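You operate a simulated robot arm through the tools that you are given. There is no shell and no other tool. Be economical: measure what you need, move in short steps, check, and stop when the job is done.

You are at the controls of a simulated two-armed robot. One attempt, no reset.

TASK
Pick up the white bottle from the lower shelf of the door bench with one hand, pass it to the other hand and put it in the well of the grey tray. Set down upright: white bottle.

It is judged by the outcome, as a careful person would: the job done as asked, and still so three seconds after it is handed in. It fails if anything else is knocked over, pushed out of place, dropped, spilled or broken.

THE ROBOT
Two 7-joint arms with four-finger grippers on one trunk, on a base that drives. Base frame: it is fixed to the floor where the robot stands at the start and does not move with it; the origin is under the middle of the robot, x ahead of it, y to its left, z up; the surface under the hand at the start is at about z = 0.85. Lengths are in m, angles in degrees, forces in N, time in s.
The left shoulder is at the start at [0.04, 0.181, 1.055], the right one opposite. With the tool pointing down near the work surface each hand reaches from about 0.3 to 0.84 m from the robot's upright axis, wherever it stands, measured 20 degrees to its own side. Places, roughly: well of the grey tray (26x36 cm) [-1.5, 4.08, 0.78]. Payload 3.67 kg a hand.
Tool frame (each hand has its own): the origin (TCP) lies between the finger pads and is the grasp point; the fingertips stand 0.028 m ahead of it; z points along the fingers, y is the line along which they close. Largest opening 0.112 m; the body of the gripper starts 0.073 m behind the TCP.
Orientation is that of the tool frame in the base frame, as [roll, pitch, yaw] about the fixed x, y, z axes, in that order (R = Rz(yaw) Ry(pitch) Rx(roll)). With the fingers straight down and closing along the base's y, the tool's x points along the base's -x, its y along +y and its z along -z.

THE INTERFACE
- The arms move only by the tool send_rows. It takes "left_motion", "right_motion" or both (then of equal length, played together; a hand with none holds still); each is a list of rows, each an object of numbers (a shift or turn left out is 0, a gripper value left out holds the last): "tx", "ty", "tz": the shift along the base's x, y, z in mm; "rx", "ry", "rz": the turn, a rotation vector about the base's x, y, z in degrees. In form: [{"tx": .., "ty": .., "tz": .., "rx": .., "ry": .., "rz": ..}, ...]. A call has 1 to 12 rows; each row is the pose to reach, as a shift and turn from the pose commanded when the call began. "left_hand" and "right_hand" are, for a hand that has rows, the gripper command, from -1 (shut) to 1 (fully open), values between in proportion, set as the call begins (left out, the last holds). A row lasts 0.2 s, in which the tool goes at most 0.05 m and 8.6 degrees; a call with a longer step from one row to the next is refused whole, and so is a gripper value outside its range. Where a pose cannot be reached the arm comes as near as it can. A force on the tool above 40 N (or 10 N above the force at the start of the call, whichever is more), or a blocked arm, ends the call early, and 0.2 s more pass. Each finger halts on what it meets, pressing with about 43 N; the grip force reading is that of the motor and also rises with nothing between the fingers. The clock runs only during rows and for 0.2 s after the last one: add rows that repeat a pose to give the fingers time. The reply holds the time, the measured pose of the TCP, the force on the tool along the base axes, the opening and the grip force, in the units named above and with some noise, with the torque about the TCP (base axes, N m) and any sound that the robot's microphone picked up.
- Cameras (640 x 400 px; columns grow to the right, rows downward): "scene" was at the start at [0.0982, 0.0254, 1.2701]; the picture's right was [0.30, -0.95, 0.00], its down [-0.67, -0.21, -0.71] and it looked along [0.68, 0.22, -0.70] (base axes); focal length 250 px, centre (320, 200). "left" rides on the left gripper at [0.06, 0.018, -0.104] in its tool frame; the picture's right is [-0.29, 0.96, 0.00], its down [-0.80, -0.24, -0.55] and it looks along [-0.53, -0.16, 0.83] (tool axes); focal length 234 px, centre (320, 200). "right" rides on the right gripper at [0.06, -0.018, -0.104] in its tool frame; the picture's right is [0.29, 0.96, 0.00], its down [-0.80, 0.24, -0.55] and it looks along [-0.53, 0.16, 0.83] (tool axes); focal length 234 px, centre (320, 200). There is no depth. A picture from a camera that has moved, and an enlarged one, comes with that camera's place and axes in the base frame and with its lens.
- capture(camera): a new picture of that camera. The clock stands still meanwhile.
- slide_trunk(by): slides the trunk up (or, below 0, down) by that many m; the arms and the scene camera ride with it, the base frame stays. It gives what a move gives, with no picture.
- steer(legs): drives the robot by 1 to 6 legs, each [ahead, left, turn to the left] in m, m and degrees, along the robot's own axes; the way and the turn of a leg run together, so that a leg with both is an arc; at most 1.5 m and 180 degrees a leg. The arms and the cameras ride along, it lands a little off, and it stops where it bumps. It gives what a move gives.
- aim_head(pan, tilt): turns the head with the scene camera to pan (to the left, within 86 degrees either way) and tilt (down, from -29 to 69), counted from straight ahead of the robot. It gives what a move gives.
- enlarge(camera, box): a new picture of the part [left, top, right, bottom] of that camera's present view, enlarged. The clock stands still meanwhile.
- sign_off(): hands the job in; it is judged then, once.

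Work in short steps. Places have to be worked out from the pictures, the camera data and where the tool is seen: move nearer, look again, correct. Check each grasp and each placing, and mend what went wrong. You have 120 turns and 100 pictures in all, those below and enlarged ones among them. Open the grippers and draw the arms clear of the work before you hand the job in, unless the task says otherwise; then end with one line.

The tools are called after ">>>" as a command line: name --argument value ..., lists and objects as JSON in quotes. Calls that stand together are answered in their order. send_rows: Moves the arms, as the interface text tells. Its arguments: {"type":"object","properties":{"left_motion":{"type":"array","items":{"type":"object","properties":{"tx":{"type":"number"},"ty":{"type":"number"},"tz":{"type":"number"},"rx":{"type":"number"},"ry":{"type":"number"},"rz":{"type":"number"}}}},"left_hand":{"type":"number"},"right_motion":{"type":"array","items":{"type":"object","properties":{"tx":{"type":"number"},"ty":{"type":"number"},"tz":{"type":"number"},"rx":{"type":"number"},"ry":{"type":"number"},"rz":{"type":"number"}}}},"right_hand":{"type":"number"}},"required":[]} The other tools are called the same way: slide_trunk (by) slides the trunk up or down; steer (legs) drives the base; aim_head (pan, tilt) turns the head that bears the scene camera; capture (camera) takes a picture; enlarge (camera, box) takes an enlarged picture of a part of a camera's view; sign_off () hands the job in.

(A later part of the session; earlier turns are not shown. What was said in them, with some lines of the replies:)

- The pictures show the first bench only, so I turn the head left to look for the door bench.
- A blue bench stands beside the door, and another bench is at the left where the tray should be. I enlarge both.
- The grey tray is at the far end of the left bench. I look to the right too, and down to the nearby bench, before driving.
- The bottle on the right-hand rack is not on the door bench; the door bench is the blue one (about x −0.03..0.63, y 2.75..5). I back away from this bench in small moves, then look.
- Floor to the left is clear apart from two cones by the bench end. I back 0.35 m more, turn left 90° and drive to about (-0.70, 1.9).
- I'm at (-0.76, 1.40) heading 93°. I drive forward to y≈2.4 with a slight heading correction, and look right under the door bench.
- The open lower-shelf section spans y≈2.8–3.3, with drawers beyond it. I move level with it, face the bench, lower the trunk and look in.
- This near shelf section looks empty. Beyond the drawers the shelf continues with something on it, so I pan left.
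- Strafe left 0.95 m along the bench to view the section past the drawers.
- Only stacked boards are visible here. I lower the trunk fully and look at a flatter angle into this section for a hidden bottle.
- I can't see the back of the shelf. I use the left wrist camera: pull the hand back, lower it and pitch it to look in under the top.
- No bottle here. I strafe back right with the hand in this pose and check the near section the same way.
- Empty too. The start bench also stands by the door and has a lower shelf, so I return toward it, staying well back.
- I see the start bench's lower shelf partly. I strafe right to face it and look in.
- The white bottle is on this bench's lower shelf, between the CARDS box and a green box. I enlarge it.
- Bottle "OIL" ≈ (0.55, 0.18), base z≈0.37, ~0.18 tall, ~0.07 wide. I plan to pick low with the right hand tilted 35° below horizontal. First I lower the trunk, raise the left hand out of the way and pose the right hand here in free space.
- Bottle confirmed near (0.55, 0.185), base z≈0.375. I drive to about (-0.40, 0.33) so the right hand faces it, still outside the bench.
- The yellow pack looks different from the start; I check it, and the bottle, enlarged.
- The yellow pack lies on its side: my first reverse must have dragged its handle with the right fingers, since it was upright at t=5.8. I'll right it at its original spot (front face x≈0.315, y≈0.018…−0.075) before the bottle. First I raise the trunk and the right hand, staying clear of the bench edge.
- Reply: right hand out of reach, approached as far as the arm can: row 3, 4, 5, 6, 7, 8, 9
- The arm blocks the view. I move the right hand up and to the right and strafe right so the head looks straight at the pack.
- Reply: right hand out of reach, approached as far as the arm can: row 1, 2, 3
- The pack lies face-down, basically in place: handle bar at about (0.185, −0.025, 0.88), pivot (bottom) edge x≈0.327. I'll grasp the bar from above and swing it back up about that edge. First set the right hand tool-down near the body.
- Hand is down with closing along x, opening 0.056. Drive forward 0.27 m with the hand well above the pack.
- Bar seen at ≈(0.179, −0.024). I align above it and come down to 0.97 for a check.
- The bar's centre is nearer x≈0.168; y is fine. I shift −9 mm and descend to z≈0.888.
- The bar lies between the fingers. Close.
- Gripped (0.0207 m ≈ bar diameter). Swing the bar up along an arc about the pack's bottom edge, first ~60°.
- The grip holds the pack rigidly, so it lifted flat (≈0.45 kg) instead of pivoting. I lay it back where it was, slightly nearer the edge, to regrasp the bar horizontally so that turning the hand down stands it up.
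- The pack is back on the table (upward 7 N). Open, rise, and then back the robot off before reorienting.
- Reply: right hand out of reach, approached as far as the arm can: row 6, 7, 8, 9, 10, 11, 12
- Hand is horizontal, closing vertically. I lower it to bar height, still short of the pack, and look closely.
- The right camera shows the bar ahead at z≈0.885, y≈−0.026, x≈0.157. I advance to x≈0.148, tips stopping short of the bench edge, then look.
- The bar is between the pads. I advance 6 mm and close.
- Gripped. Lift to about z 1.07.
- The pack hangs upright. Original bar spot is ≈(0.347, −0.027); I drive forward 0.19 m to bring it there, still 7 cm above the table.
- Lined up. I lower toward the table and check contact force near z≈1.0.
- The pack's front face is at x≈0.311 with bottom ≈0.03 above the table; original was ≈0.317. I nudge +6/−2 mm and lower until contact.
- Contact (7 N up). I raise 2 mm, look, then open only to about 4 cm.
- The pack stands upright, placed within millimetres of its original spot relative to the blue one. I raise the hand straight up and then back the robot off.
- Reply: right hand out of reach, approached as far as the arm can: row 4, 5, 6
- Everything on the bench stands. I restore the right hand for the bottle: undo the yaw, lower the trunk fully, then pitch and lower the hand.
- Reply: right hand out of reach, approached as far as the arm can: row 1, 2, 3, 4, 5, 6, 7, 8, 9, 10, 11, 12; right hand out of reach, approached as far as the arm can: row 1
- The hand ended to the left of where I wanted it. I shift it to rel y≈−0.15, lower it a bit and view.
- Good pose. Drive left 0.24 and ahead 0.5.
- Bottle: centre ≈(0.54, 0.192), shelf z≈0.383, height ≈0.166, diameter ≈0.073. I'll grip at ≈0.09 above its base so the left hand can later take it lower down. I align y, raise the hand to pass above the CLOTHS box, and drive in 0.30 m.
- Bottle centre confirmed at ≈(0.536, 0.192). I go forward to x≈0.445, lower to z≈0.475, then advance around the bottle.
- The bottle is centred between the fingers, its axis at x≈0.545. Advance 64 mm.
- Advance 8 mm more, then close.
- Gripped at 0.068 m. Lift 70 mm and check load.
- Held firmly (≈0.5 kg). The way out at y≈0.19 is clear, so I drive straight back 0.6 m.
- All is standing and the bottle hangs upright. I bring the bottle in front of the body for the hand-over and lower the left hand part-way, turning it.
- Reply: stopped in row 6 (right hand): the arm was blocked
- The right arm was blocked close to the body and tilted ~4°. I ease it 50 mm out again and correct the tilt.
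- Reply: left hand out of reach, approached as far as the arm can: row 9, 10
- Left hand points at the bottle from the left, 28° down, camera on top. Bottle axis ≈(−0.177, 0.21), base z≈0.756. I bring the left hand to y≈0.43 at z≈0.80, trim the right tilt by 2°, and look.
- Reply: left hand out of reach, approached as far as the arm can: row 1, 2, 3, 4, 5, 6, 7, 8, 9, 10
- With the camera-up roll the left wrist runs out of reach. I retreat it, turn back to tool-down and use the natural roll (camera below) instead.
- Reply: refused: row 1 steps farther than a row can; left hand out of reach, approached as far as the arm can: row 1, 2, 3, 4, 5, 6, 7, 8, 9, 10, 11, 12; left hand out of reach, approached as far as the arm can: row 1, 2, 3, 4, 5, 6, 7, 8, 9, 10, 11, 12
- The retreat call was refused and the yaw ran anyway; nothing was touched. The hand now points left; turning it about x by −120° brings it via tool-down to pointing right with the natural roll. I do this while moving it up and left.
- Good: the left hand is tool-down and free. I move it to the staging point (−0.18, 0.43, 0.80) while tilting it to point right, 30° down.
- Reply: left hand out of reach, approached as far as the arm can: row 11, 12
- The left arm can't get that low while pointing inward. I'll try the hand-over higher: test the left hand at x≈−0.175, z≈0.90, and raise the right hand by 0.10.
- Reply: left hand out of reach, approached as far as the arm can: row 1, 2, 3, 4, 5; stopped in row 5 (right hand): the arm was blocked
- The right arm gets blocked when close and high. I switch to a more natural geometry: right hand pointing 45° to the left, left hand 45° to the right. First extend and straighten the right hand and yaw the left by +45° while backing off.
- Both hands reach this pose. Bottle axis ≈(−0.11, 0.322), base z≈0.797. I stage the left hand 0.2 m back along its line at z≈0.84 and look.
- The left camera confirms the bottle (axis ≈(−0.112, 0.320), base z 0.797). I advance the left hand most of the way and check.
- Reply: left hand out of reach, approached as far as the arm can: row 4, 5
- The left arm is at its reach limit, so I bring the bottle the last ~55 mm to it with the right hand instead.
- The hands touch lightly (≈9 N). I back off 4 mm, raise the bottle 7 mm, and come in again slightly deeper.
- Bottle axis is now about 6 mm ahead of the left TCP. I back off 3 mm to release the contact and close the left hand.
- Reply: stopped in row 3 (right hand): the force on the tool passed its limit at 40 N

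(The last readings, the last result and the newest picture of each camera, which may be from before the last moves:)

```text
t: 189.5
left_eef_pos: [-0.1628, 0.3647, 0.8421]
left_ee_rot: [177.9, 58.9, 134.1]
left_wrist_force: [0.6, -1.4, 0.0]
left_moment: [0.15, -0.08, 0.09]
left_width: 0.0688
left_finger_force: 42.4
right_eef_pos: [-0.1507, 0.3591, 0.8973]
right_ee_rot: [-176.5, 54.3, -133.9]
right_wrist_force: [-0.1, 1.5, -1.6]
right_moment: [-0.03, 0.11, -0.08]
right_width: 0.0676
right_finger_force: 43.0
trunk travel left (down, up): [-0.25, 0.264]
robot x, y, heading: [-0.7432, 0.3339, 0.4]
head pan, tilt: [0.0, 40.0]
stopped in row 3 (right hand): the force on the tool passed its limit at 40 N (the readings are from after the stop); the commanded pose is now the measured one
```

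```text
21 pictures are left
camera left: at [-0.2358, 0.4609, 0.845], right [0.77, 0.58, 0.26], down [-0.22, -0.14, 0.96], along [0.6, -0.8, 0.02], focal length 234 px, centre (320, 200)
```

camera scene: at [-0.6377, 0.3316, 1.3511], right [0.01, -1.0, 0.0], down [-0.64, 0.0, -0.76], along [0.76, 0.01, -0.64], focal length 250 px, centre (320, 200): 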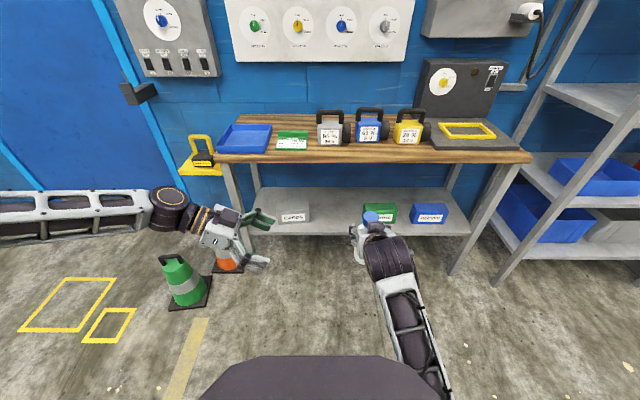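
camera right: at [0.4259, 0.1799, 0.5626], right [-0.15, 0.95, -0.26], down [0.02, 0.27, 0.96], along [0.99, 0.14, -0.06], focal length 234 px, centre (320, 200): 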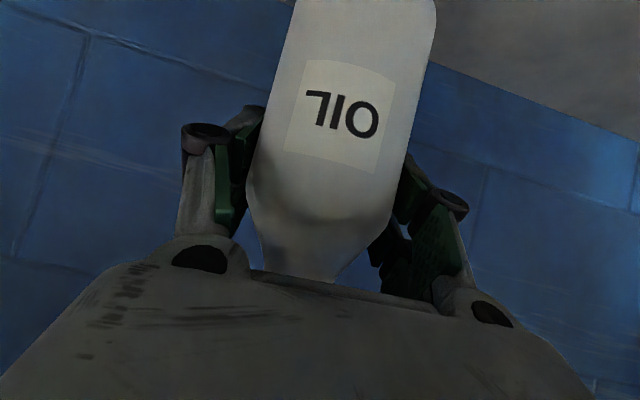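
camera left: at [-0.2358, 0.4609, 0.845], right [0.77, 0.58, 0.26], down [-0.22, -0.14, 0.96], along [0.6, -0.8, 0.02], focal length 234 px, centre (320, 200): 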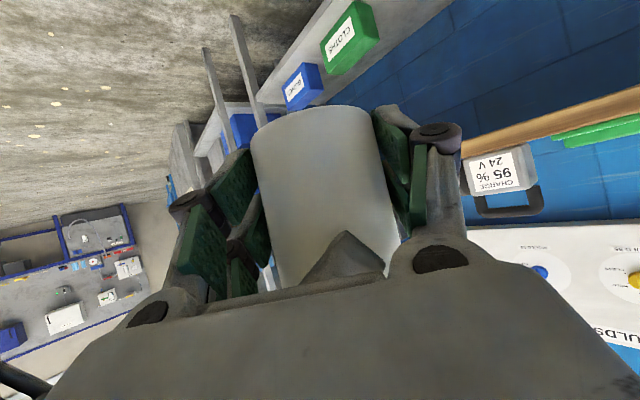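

Both hands hold the bottle now (left 0.0688 m, 42 N). I open the right hand slightly, then draw it back and up along its own axis.

>>> send_rows --right_motion '[{"tx": 0}, {"tx": 0}]' --right_hand 0.38

>>> capture --camera "left"

```text
t: 190.1
left_eef_pos: [-0.1623, 0.3647, 0.8417]
left_ee_rot: [178.0, 58.8, 134.2]
left_wrist_force: [-2.4, 1.1, -4.8]
left_moment: [-0.06, -0.36, 0.02]
left_width: 0.0686
left_finger_force: 43.5
right_eef_pos: [-0.1512, 0.3579, 0.8977]
right_ee_rot: [-176.4, 54.3, -133.7]
right_wrist_force: [3.5, 0.2, 4.4]
right_moment: [0.08, 0.28, 0.03]
right_width: 0.0759
right_finger_force: 0.0
trunk travel left (down, up): [-0.25, 0.264]
robot x, y, heading: [-0.7439, 0.3303, 0.3]
head pan, tilt: [0.0, 40.0]
```

```text
20 pictures are left
camera left: at [-0.2362, 0.461, 0.8445], right [0.77, 0.58, 0.26], down [-0.22, -0.14, 0.96], along [0.6, -0.8, 0.02], focal length 234 px, centre (320, 200)
```

left: 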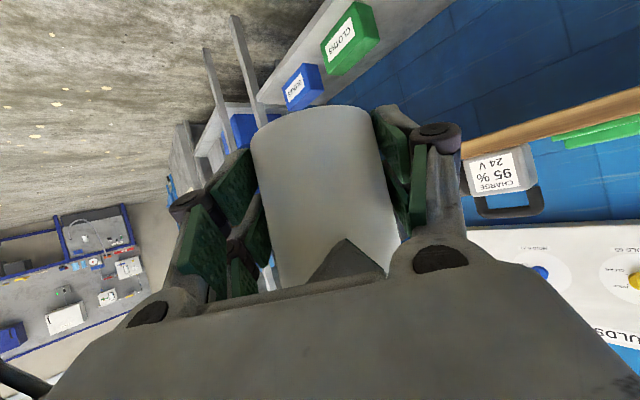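

Release is clean and the bottle stays put. Withdraw the right hand back-up along its axis.

>>> send_rows --right_motion '[{"tx": 3, "ty": -3, "tz": 3}, {"tx": -8, "ty": -15, "tz": 14}, {"tx": -22, "ty": -29, "tz": 28}, {"tx": -36, "ty": -44, "tz": 42}, {"tx": -48, "ty": -58, "tz": 56}, {"tx": -50, "ty": -95, "tz": 65}, {"tx": -50, "ty": -135, "tz": 65}, {"tx": -50, "ty": -175, "tz": 65}, {"tx": -50, "ty": -175, "tz": 65}]'

>>> capture --camera "scene"

```text
t: 192.1
left_eef_pos: [-0.1608, 0.3643, 0.8409]
left_ee_rot: [178.0, 59.0, 134.2]
left_wrist_force: [-0.2, 0.2, -4.3]
left_moment: [0.03, 0.06, -0.03]
left_width: 0.0688
left_finger_force: 43.4
right_eef_pos: [-0.2007, 0.1837, 0.9638]
right_ee_rot: [-176.5, 54.2, -133.6]
right_wrist_force: [0.3, 0.6, -0.3]
right_moment: [0.01, 0.03, -0.01]
right_width: 0.0774
right_finger_force: 0.1
trunk travel left (down, up): [-0.25, 0.264]
robot x, y, heading: [-0.7462, 0.3322, 0.4]
head pan, tilt: [0.0, 40.0]
```

```text
19 pictures are left
camera scene: at [-0.6389, 0.3336, 1.3512], right [0.01, -1.0, 0.0], down [-0.64, -0.01, -0.77], along [0.77, 0.01, -0.64], focal length 250 px, centre (320, 200)
```

scene: 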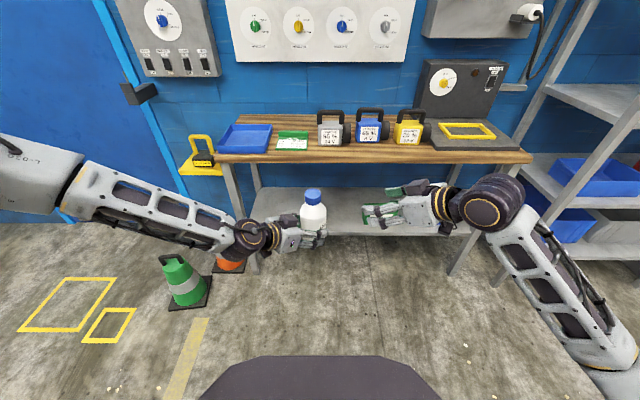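

The bottle is passed and held upright by the left hand. I raise the trunk 0.15, turn left and drive up the aisle toward the tray.

>>> slide_trunk --by 0.15

>>> steer --legs '[[0, 0, 89.5], [1.4, 0.02, 0], [1.3, 0, 0]]'

>>> aim_head --pan 45 --tilt 30

>>> capture --camera "scene"

```text
t: 193.9
left_eef_pos: [-0.1623, 0.3643, 0.9911]
left_ee_rot: [178.1, 58.9, 134.1]
left_wrist_force: [0.0, 0.0, -4.3]
left_moment: [0.05, 0.06, -0.01]
left_width: 0.0685
left_finger_force: 43.2
right_eef_pos: [-0.1999, 0.1832, 1.1126]
right_ee_rot: [-176.4, 54.2, -133.9]
right_wrist_force: [0.5, 0.3, 0.1]
right_moment: [0.04, -0.01, -0.04]
right_width: 0.0773
right_finger_force: 0.1
trunk travel left (down, up): [-0.4, 0.114]
robot x, y, heading: [-0.7458, 0.3302, 0.3]
head pan, tilt: [0.0, 40.0]
```

```text
t: 211.7
left_eef_pos: [-0.8287, 3.6298, 0.991]
left_ee_rot: [177.9, 58.9, -135.9]
left_wrist_force: [0.2, -0.4, -4.8]
left_moment: [-0.03, 0.05, -0.01]
left_width: 0.0689
left_finger_force: 42.8
right_eef_pos: [-0.6476, 3.5912, 1.1145]
right_ee_rot: [-176.4, 54.1, -43.6]
right_wrist_force: [-0.5, -0.3, -0.4]
right_moment: [-0.03, 0.0, -0.02]
right_width: 0.0775
right_finger_force: 0.1
trunk travel left (down, up): [-0.4, 0.114]
robot x, y, heading: [-0.79, 3.0438, 90.6]
head pan, tilt: [0.0, 40.0]
```

```text
t: 212.8
left_eef_pos: [-0.8297, 3.6302, 0.9915]
left_ee_rot: [178.0, 58.9, -136.0]
left_wrist_force: [0.3, 0.0, -4.3]
left_moment: [-0.03, 0.04, 0.01]
left_width: 0.0686
left_finger_force: 43.2
right_eef_pos: [-0.6484, 3.5914, 1.114]
right_ee_rot: [-176.4, 54.1, -43.7]
right_wrist_force: [0.8, 0.2, -0.3]
right_moment: [-0.03, 0.0, 0.01]
right_width: 0.0775
right_finger_force: 0.1
trunk travel left (down, up): [-0.4, 0.114]
robot x, y, heading: [-0.7947, 3.048, 90.3]
head pan, tilt: [45.0, 30.0]
```

```text
18 pictures are left
camera scene: at [-0.8604, 3.1315, 1.5159], right [0.7, 0.71, 0.0], down [0.36, -0.35, -0.87], along [-0.62, 0.61, -0.5], focal length 250 px, centre (320, 200)
```

scene: 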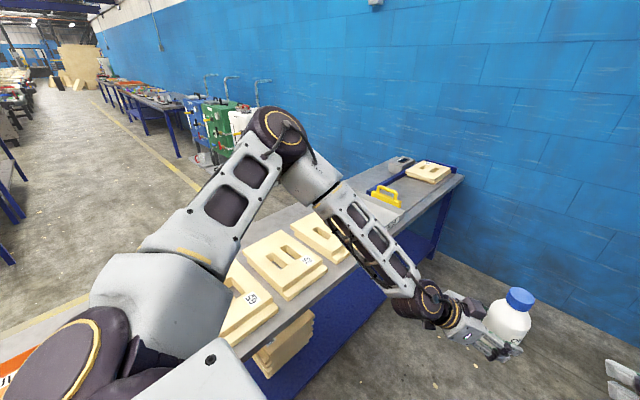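

The tray should be just beyond the boards. I drive on to y≈4.1 and look left at it before turning.

>>> steer --legs '[[1.05, -0.05, 0]]'

>>> aim_head --pan 80 --tilt 40

>>> capture --camera "scene"

```text
t: 218.3
left_eef_pos: [-0.7974, 4.6726, 0.9916]
left_ee_rot: [177.9, 59.0, -135.4]
left_wrist_force: [-0.2, -0.9, -4.3]
left_moment: [-0.07, 0.03, -0.01]
left_width: 0.0687
left_finger_force: 42.9
right_eef_pos: [-0.615, 4.6339, 1.1133]
right_ee_rot: [-176.4, 54.1, -43.3]
right_wrist_force: [0.5, 0.2, 0.4]
right_moment: [-0.02, -0.03, -0.02]
right_width: 0.0773
right_finger_force: 0.0
trunk travel left (down, up): [-0.4, 0.114]
robot x, y, heading: [-0.7582, 4.0891, 90.7]
head pan, tilt: [45.0, 30.0]
```

```text
t: 219.4
left_eef_pos: [-0.7979, 4.6705, 0.9908]
left_ee_rot: [178.1, 58.9, -135.4]
left_wrist_force: [-0.9, -0.3, -3.6]
left_moment: [-0.07, 0.05, 0.01]
left_width: 0.0688
left_finger_force: 43.2
right_eef_pos: [-0.615, 4.6337, 1.1132]
right_ee_rot: [-176.4, 54.2, -43.2]
right_wrist_force: [-1.1, -0.9, -0.8]
right_moment: [-0.02, -0.02, -0.02]
right_width: 0.0773
right_finger_force: 0.0
trunk travel left (down, up): [-0.4, 0.114]
robot x, y, heading: [-0.7589, 4.0872, 90.7]
head pan, tilt: [80.0, 40.0]
```

```text
17 pictures are left
camera scene: at [-0.8428, 4.1236, 1.5006], right [0.16, 0.99, 0.0], down [0.63, -0.1, -0.77], along [-0.76, 0.12, -0.64], focal length 250 px, centre (320, 200)
```

scene: 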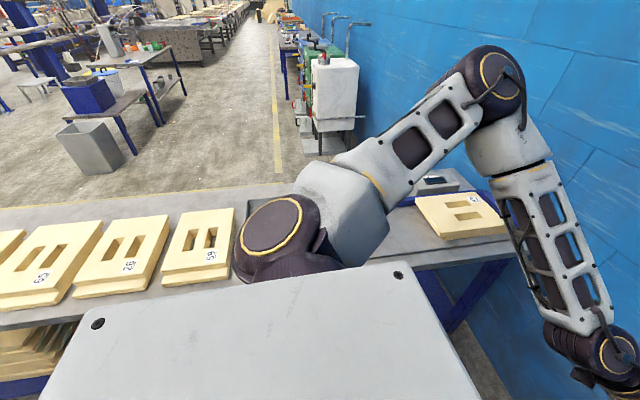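

The shoulder hides the tray. Everything on that bench is low (bottle base rides at ≈0.95), so I turn left to face it.

>>> steer --legs '[[0, 0, 89]]'

>>> aim_head --pan -5 --tilt 45

>>> capture --camera "scene"

```text
t: 223.9
left_eef_pos: [-1.3413, 4.0611, 0.9916]
left_ee_rot: [178.0, 58.9, -46.4]
left_wrist_force: [-0.7, -0.1, -4.4]
left_moment: [-0.07, -0.1, 0.02]
left_width: 0.0686
left_finger_force: 42.6
right_eef_pos: [-1.3014, 4.2427, 1.1142]
right_ee_rot: [-176.4, 54.2, 45.6]
right_wrist_force: [-0.1, 0.4, -0.5]
right_moment: [0.02, 0.0, 0.0]
right_width: 0.0775
right_finger_force: 0.0
trunk travel left (down, up): [-0.4, 0.114]
robot x, y, heading: [-0.7576, 4.0885, 179.8]
head pan, tilt: [80.0, 40.0]
```

```text
t: 225.5
left_eef_pos: [-1.3416, 4.0613, 0.9922]
left_ee_rot: [178.1, 58.9, -46.5]
left_wrist_force: [-0.2, -0.3, -5.1]
left_moment: [-0.03, -0.06, -0.04]
left_width: 0.0689
left_finger_force: 43.0
right_eef_pos: [-1.3026, 4.2425, 1.1129]
right_ee_rot: [-176.4, 54.2, 45.7]
right_wrist_force: [0.7, -0.9, -0.1]
right_moment: [0.0, -0.01, 0.0]
right_width: 0.0772
right_finger_force: 0.0
trunk travel left (down, up): [-0.4, 0.114]
robot x, y, heading: [-0.7553, 4.0904, 180.1]
head pan, tilt: [-5.0, 45.0]
```

```text
16 pictures are left
camera scene: at [-0.8604, 4.0968, 1.4933], right [0.09, 1.0, 0.0], down [0.7, -0.06, -0.71], along [-0.7, 0.06, -0.71], focal length 250 px, centre (320, 200)
```

scene: 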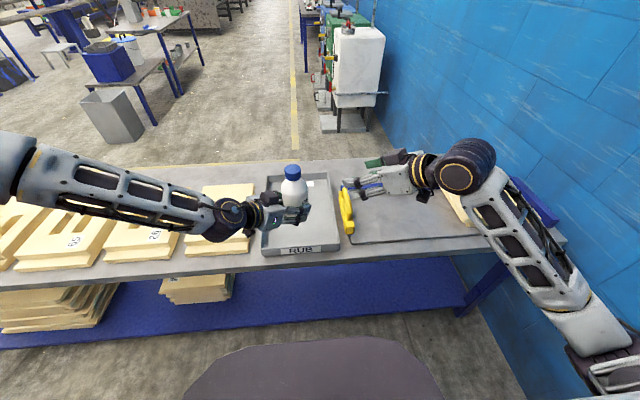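

The grey tray ("RUB") spans about x −1.69…−1.34, y 3.96…4.20. I first move the right hand up and to the right, away from the yellow object beside the tray, then drive so the bottle is over ≈(−1.50, 4.10).

>>> send_rows --right_motion '[{"ty": 40, "tz": 15}, {"ty": 80, "tz": 30}, {"ty": 120, "tz": 45}, {"ty": 160, "tz": 60}, {"ty": 200, "tz": 70}, {"ty": 220, "tz": 70}, {"ty": 220, "tz": 70}]'

>>> steer --legs '[[0.154, -0.037, 0]]'

>>> capture --camera "scene"

>>> capture --camera "left"

```text
t: 227.1
left_eef_pos: [-1.3416, 4.0621, 0.9918]
left_ee_rot: [178.0, 58.9, -46.5]
left_wrist_force: [0.3, 0.9, -4.2]
left_moment: [-0.08, -0.02, 0.0]
left_width: 0.0688
left_finger_force: 42.5
right_eef_pos: [-1.3009, 4.4628, 1.1817]
right_ee_rot: [-176.5, 54.3, 45.7]
right_wrist_force: [0.0, -0.1, -1.2]
right_moment: [0.01, 0.02, 0.0]
right_width: 0.0772
right_finger_force: 0.1
trunk travel left (down, up): [-0.4, 0.114]
robot x, y, heading: [-0.7581, 4.0904, 179.7]
head pan, tilt: [-5.0, 45.0]
```

```text
t: 228.5
left_eef_pos: [-1.4944, 4.0985, 0.9925]
left_ee_rot: [177.8, 59.0, -46.5]
left_wrist_force: [0.9, -0.1, -4.3]
left_moment: [-0.04, -0.04, -0.01]
left_width: 0.0686
left_finger_force: 43.3
right_eef_pos: [-1.4546, 4.4996, 1.1839]
right_ee_rot: [-176.3, 54.4, 45.7]
right_wrist_force: [0.9, 0.1, -0.3]
right_moment: [0.0, 0.01, -0.03]
right_width: 0.0772
right_finger_force: 0.0
trunk travel left (down, up): [-0.4, 0.114]
robot x, y, heading: [-0.9127, 4.1247, 180.1]
head pan, tilt: [-5.0, 45.0]
```

```text
15 pictures are left
camera scene: at [-1.0127, 4.1338, 1.4934], right [0.09, 1.0, 0.0], down [0.7, -0.06, -0.71], along [-0.7, 0.06, -0.71], focal length 250 px, centre (320, 200)
```

scene: 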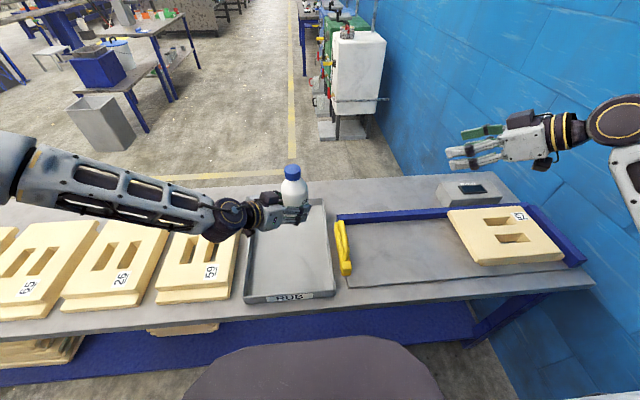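

```text
14 pictures are left
camera left: at [-1.4218, 4.0005, 0.9949], right [-0.78, -0.57, 0.26], down [0.23, 0.14, 0.96], along [-0.59, 0.81, 0.02], focal length 234 px, centre (320, 200)
```

left: 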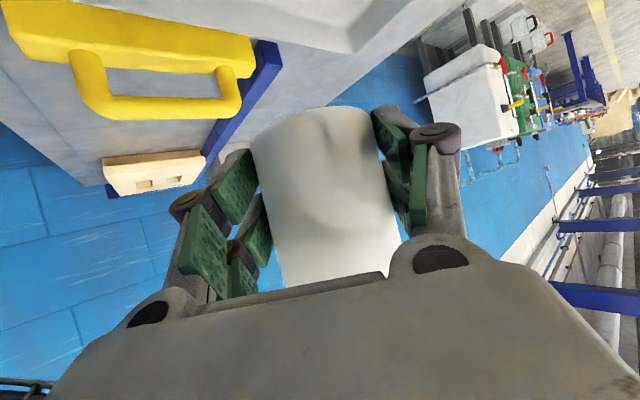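

The bottle is over the tray centre. I lower the trunk 0.11 m and check clearances.

>>> slide_trunk --by -0.11

>>> enlarge --camera "scene" --box '[120, 140, 400, 320]'

>>> capture --camera "left"

```text
t: 230.0
left_eef_pos: [-1.4951, 4.0988, 0.8825]
left_ee_rot: [178.0, 58.9, -46.5]
left_wrist_force: [0.3, 0.5, -4.1]
left_moment: [-0.03, -0.06, 0.03]
left_width: 0.0688
left_finger_force: 43.1
right_eef_pos: [-1.4555, 4.4983, 1.0731]
right_ee_rot: [-176.3, 54.2, 45.8]
right_wrist_force: [0.3, 0.2, -0.2]
right_moment: [0.01, 0.01, -0.01]
right_width: 0.0772
right_finger_force: 0.0
trunk travel left (down, up): [-0.29, 0.224]
robot x, y, heading: [-0.9119, 4.1273, 180.0]
head pan, tilt: [-5.0, 45.0]
```

```text
2.22 times, centred on (260, 230) of scene
camera zoom: at [-1.0138, 4.1341, 1.3836], right [0.09, 1.0, 0.0], down [0.7, -0.06, -0.71], along [-0.7, 0.06, -0.71], focal length 556 px, centre (453, 133)
```

zoom: 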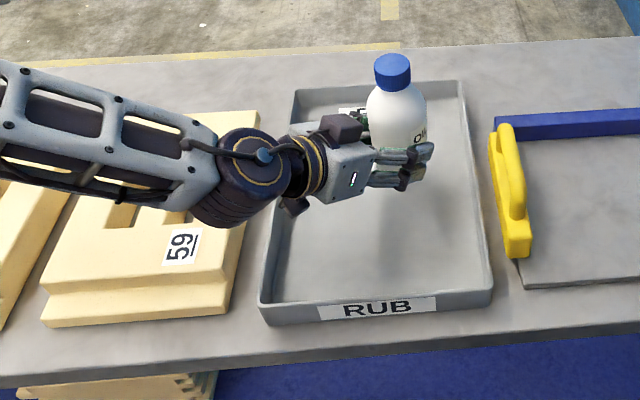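

```text
12 pictures are left
camera left: at [-1.4225, 4.0007, 0.8849], right [-0.78, -0.57, 0.26], down [0.23, 0.14, 0.96], along [-0.59, 0.81, 0.02], focal length 234 px, centre (320, 200)
```

left: 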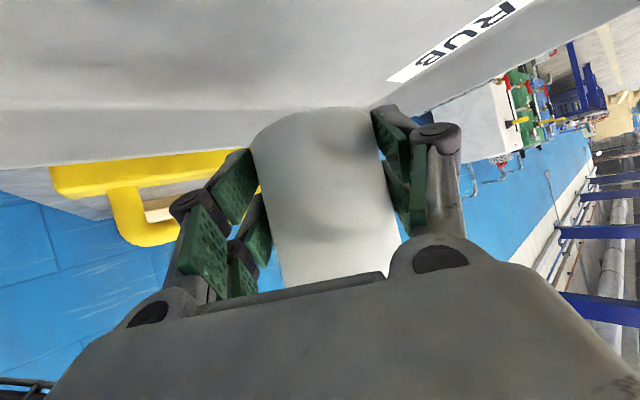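

Clearances look fine: wrist above the tray wall and boards, camera inside the well. Lower 0.045 more and check.

>>> slide_trunk --by -0.045

>>> enlarge --camera "scene" --box '[120, 120, 400, 300]'

>>> capture --camera "left"

```text
t: 230.8
left_eef_pos: [-1.4951, 4.0989, 0.8372]
left_ee_rot: [178.0, 58.9, -46.5]
left_wrist_force: [0.1, -0.8, -4.3]
left_moment: [-0.07, -0.05, 0.0]
left_width: 0.069
left_finger_force: 43.6
right_eef_pos: [-1.4558, 4.499, 1.0276]
right_ee_rot: [-176.4, 54.2, 45.8]
right_wrist_force: [0.4, 0.3, 0.5]
right_moment: [0.06, -0.02, 0.04]
right_width: 0.0772
right_finger_force: 0.0
trunk travel left (down, up): [-0.245, 0.269]
robot x, y, heading: [-0.9099, 4.1262, 180.1]
head pan, tilt: [-5.0, 45.0]
```

```text
2.22 times, centred on (260, 210) of scene
camera zoom: at [-1.014, 4.1341, 1.3391], right [0.09, 1.0, 0.0], down [0.7, -0.06, -0.71], along [-0.7, 0.06, -0.71], focal length 556 px, centre (453, 178)
```

zoom: 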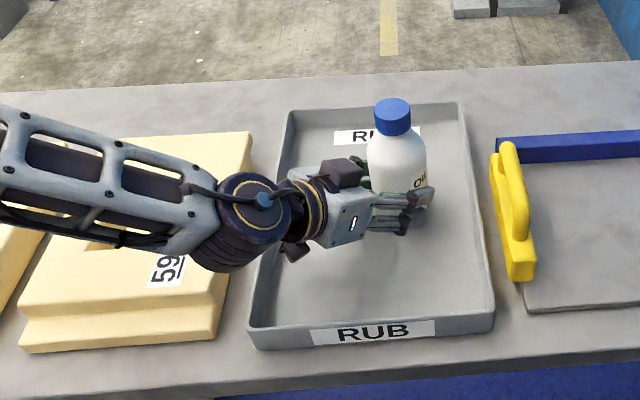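

```text
10 pictures are left
camera left: at [-1.4226, 4.0008, 0.8403], right [-0.78, -0.57, 0.26], down [0.23, 0.14, 0.96], along [-0.59, 0.81, 0.02], focal length 234 px, centre (320, 200)
```

left: 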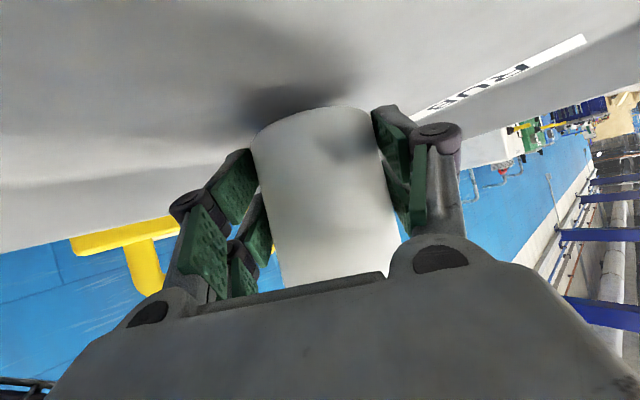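

The shadow shows the base ~2 cm above the floor. Lower 12 mm, then finer.

>>> slide_trunk --by -0.012

>>> slide_trunk --by -0.004

```text
t: 231.4
left_eef_pos: [-1.4951, 4.0985, 0.8262]
left_ee_rot: [177.9, 58.8, -46.2]
left_wrist_force: [0.5, 0.5, -3.4]
left_moment: [-0.07, -0.05, -0.01]
left_width: 0.0687
left_finger_force: 42.8
right_eef_pos: [-1.4566, 4.4974, 1.0157]
right_ee_rot: [-176.4, 54.2, 45.8]
right_wrist_force: [-0.3, 0.0, 0.1]
right_moment: [-0.01, -0.01, -0.02]
right_width: 0.0772
right_finger_force: 0.1
trunk travel left (down, up): [-0.233, 0.281]
robot x, y, heading: [-0.9168, 4.1291, 179.9]
head pan, tilt: [-5.0, 45.0]
```

```text
t: 232.0
left_eef_pos: [-1.4959, 4.0992, 0.8261]
left_ee_rot: [177.7, 59.2, -46.7]
left_wrist_force: [1.5, -2.0, 17.4]
left_moment: [0.04, -0.44, -0.03]
left_width: 0.069
left_finger_force: 43.4
right_eef_pos: [-1.4541, 4.499, 1.0112]
right_ee_rot: [-176.4, 54.3, 45.8]
right_wrist_force: [0.1, 0.2, -0.1]
right_moment: [0.0, 0.02, -0.02]
right_width: 0.0773
right_finger_force: 0.1
trunk travel left (down, up): [-0.229, 0.285]
robot x, y, heading: [-0.9115, 4.1296, 179.8]
head pan, tilt: [-5.0, 45.0]
```

Contact (17 N up). I ease up 2 mm and look before releasing.

>>> slide_trunk --by 0.002

>>> enlarge --camera "left" --box '[150, 50, 490, 300]'

>>> enlarge --camera "scene" --box '[220, 120, 380, 240]'

```text
t: 232.5
left_eef_pos: [-1.4964, 4.0991, 0.825]
left_ee_rot: [177.7, 59.0, -46.7]
left_wrist_force: [-5.1, 1.5, 14.4]
left_moment: [0.18, -0.19, 0.07]
left_width: 0.0685
left_finger_force: 42.6
right_eef_pos: [-1.4532, 4.4993, 1.0137]
right_ee_rot: [-176.3, 54.3, 45.8]
right_wrist_force: [-0.2, 0.3, 0.4]
right_moment: [-0.02, 0.01, -0.01]
right_width: 0.0776
right_finger_force: 0.0
trunk travel left (down, up): [-0.231, 0.283]
robot x, y, heading: [-0.9124, 4.1283, 180.0]
head pan, tilt: [-5.0, 45.0]
```

```text
1.60 times, centred on (320, 175) of left
camera zoom: at [-1.4229, 4.0012, 0.8275], right [-0.78, -0.57, 0.27], down [0.23, 0.14, 0.96], along [-0.59, 0.81, 0.02], focal length 375 px, centre (320, 240)
```

zoom: 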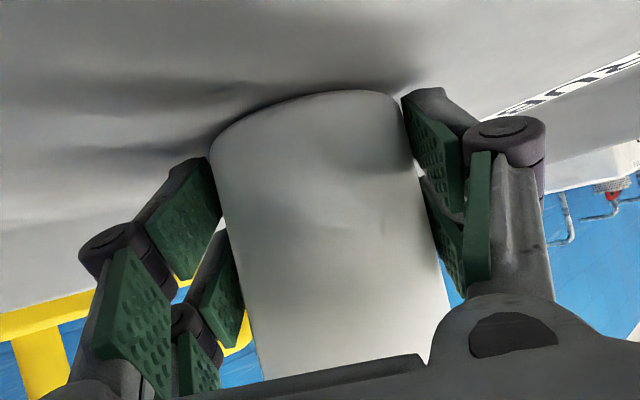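

```text
3.33 times, centred on (300, 180) of scene
camera zoom: at [-1.0131, 4.1345, 1.3254], right [0.09, 1.0, 0.0], down [0.7, -0.06, -0.71], along [-0.7, 0.06, -0.71], focal length 834 px, centre (387, 267)
```

zoom: 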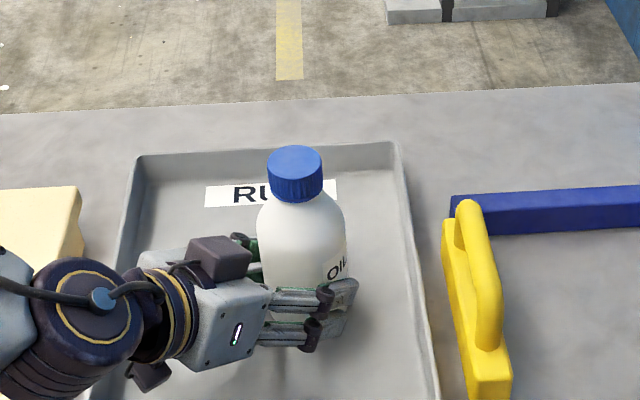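

The base is on the tray floor and upright. Open the left hand to ≈9.5 cm.

>>> send_rows --left_motion '[{"tz": 0}, {"tz": 0}, {"tz": 0}]' --left_hand 0.7

>>> enlarge --camera "left" --box '[150, 50, 490, 300]'

```text
t: 233.3
left_eef_pos: [-1.4952, 4.099, 0.8227]
left_ee_rot: [178.0, 58.8, -46.4]
left_wrist_force: [-0.7, 0.8, 0.7]
left_moment: [-0.01, -0.04, -0.01]
left_width: 0.0952
left_finger_force: 0.1
right_eef_pos: [-1.4557, 4.4996, 1.0145]
right_ee_rot: [-176.4, 54.2, 45.8]
right_wrist_force: [-0.6, -0.1, 0.3]
right_moment: [0.01, 0.02, 0.03]
right_width: 0.0776
right_finger_force: 0.1
trunk travel left (down, up): [-0.231, 0.283]
robot x, y, heading: [-0.9148, 4.1261, 180.0]
head pan, tilt: [-5.0, 45.0]
```

```text
1.60 times, centred on (320, 175) of left
camera zoom: at [-1.4223, 4.0007, 0.8261], right [-0.78, -0.57, 0.26], down [0.22, 0.14, 0.96], along [-0.59, 0.81, 0.02], focal length 375 px, centre (320, 240)
```

zoom: 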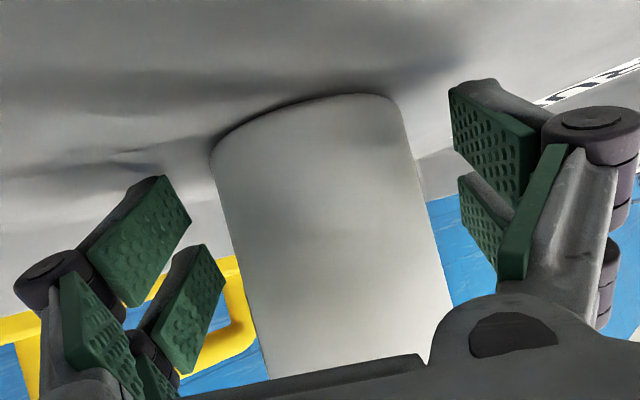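

Fingers are clear on both sides. Draw back and up.

>>> send_rows --left_motion '[{"tx": 10, "ty": -10, "tz": 12}, {"tx": 24, "ty": -24, "tz": 30}, {"tx": 40, "ty": -40, "tz": 50}, {"tx": 56, "ty": -56, "tz": 72}, {"tx": 72, "ty": -72, "tz": 95}, {"tx": 88, "ty": -88, "tz": 120}, {"tx": 88, "ty": -88, "tz": 120}]'

>>> capture --camera "scene"

```text
t: 234.9
left_eef_pos: [-1.407, 4.01, 0.9428]
left_ee_rot: [178.1, 58.8, -46.4]
left_wrist_force: [-0.6, -0.4, 0.6]
left_moment: [0.03, 0.02, 0.0]
left_width: 0.095
left_finger_force: 0.1
right_eef_pos: [-1.4559, 4.4999, 1.0137]
right_ee_rot: [-176.4, 54.2, 45.7]
right_wrist_force: [0.4, 1.3, -0.5]
right_moment: [-0.02, -0.01, 0.02]
right_width: 0.0773
right_finger_force: 0.1
trunk travel left (down, up): [-0.231, 0.283]
robot x, y, heading: [-0.9099, 4.1242, 179.8]
head pan, tilt: [-5.0, 45.0]
```

```text
6 pictures are left
camera scene: at [-1.0148, 4.1345, 1.3251], right [0.09, 1.0, 0.0], down [0.7, -0.06, -0.71], along [-0.7, 0.06, -0.71], focal length 250 px, centre (320, 200)
```

scene: 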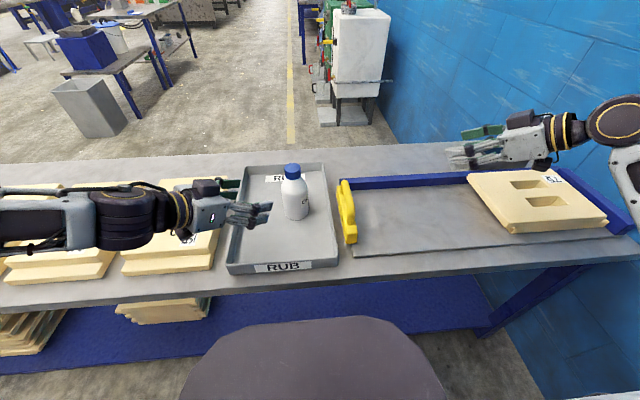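

The bottle stands upright in the tray. I raise the trunk, back off, and take a last look.

>>> slide_trunk --by 0.15

>>> steer --legs '[[-0.2, 0, 0]]'

>>> capture --camera "scene"

```text
t: 236.6
left_eef_pos: [-1.4067, 4.0109, 1.0922]
left_ee_rot: [177.9, 58.9, -46.4]
left_wrist_force: [-0.7, -0.1, -0.9]
left_moment: [0.01, -0.01, 0.03]
left_width: 0.0954
left_finger_force: 0.1
right_eef_pos: [-1.4546, 4.4993, 1.1631]
right_ee_rot: [-176.4, 54.3, 45.9]
right_wrist_force: [0.0, 0.1, 0.1]
right_moment: [-0.06, -0.01, -0.02]
right_width: 0.0774
right_finger_force: 0.1
trunk travel left (down, up): [-0.381, 0.133]
robot x, y, heading: [-0.9113, 4.1267, 179.9]
head pan, tilt: [-5.0, 45.0]
```

```text
t: 238.3
left_eef_pos: [-1.208, 4.0097, 1.0922]
left_ee_rot: [178.0, 59.0, -46.6]
left_wrist_force: [0.4, -0.2, -0.7]
left_moment: [0.0, 0.01, 0.0]
left_width: 0.0953
left_finger_force: 0.0
right_eef_pos: [-1.2539, 4.5001, 1.1626]
right_ee_rot: [-176.4, 54.2, 45.7]
right_wrist_force: [0.2, -0.1, 0.4]
right_moment: [0.03, -0.04, 0.0]
right_width: 0.0772
right_finger_force: 0.0
trunk travel left (down, up): [-0.381, 0.133]
robot x, y, heading: [-0.7145, 4.1279, 179.8]
head pan, tilt: [-5.0, 45.0]
```

```text
5 pictures are left
camera scene: at [-0.8141, 4.1339, 1.4741], right [0.09, 1.0, 0.0], down [0.7, -0.07, -0.71], along [-0.7, 0.07, -0.71], focal length 250 px, centre (320, 200)
```

scene: 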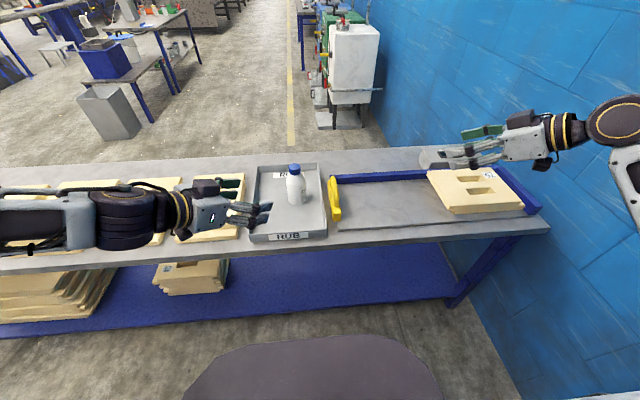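

The bottle is upright in the tray, and both hands are open and clear of the work. I hand the job in.

>>> sign_off

```text
The job is handed in.
```

The white OIL bottle was picked up with the right hand, passed to the left, and stands upright in the well of the grey tray. I did knock over the yellow "20 % 12 V" pack on the start bench, most likely when I first backed away from it. I stood it upright again, about 1 cm or less from where it was. At my last check, everything else on that bench was in place.
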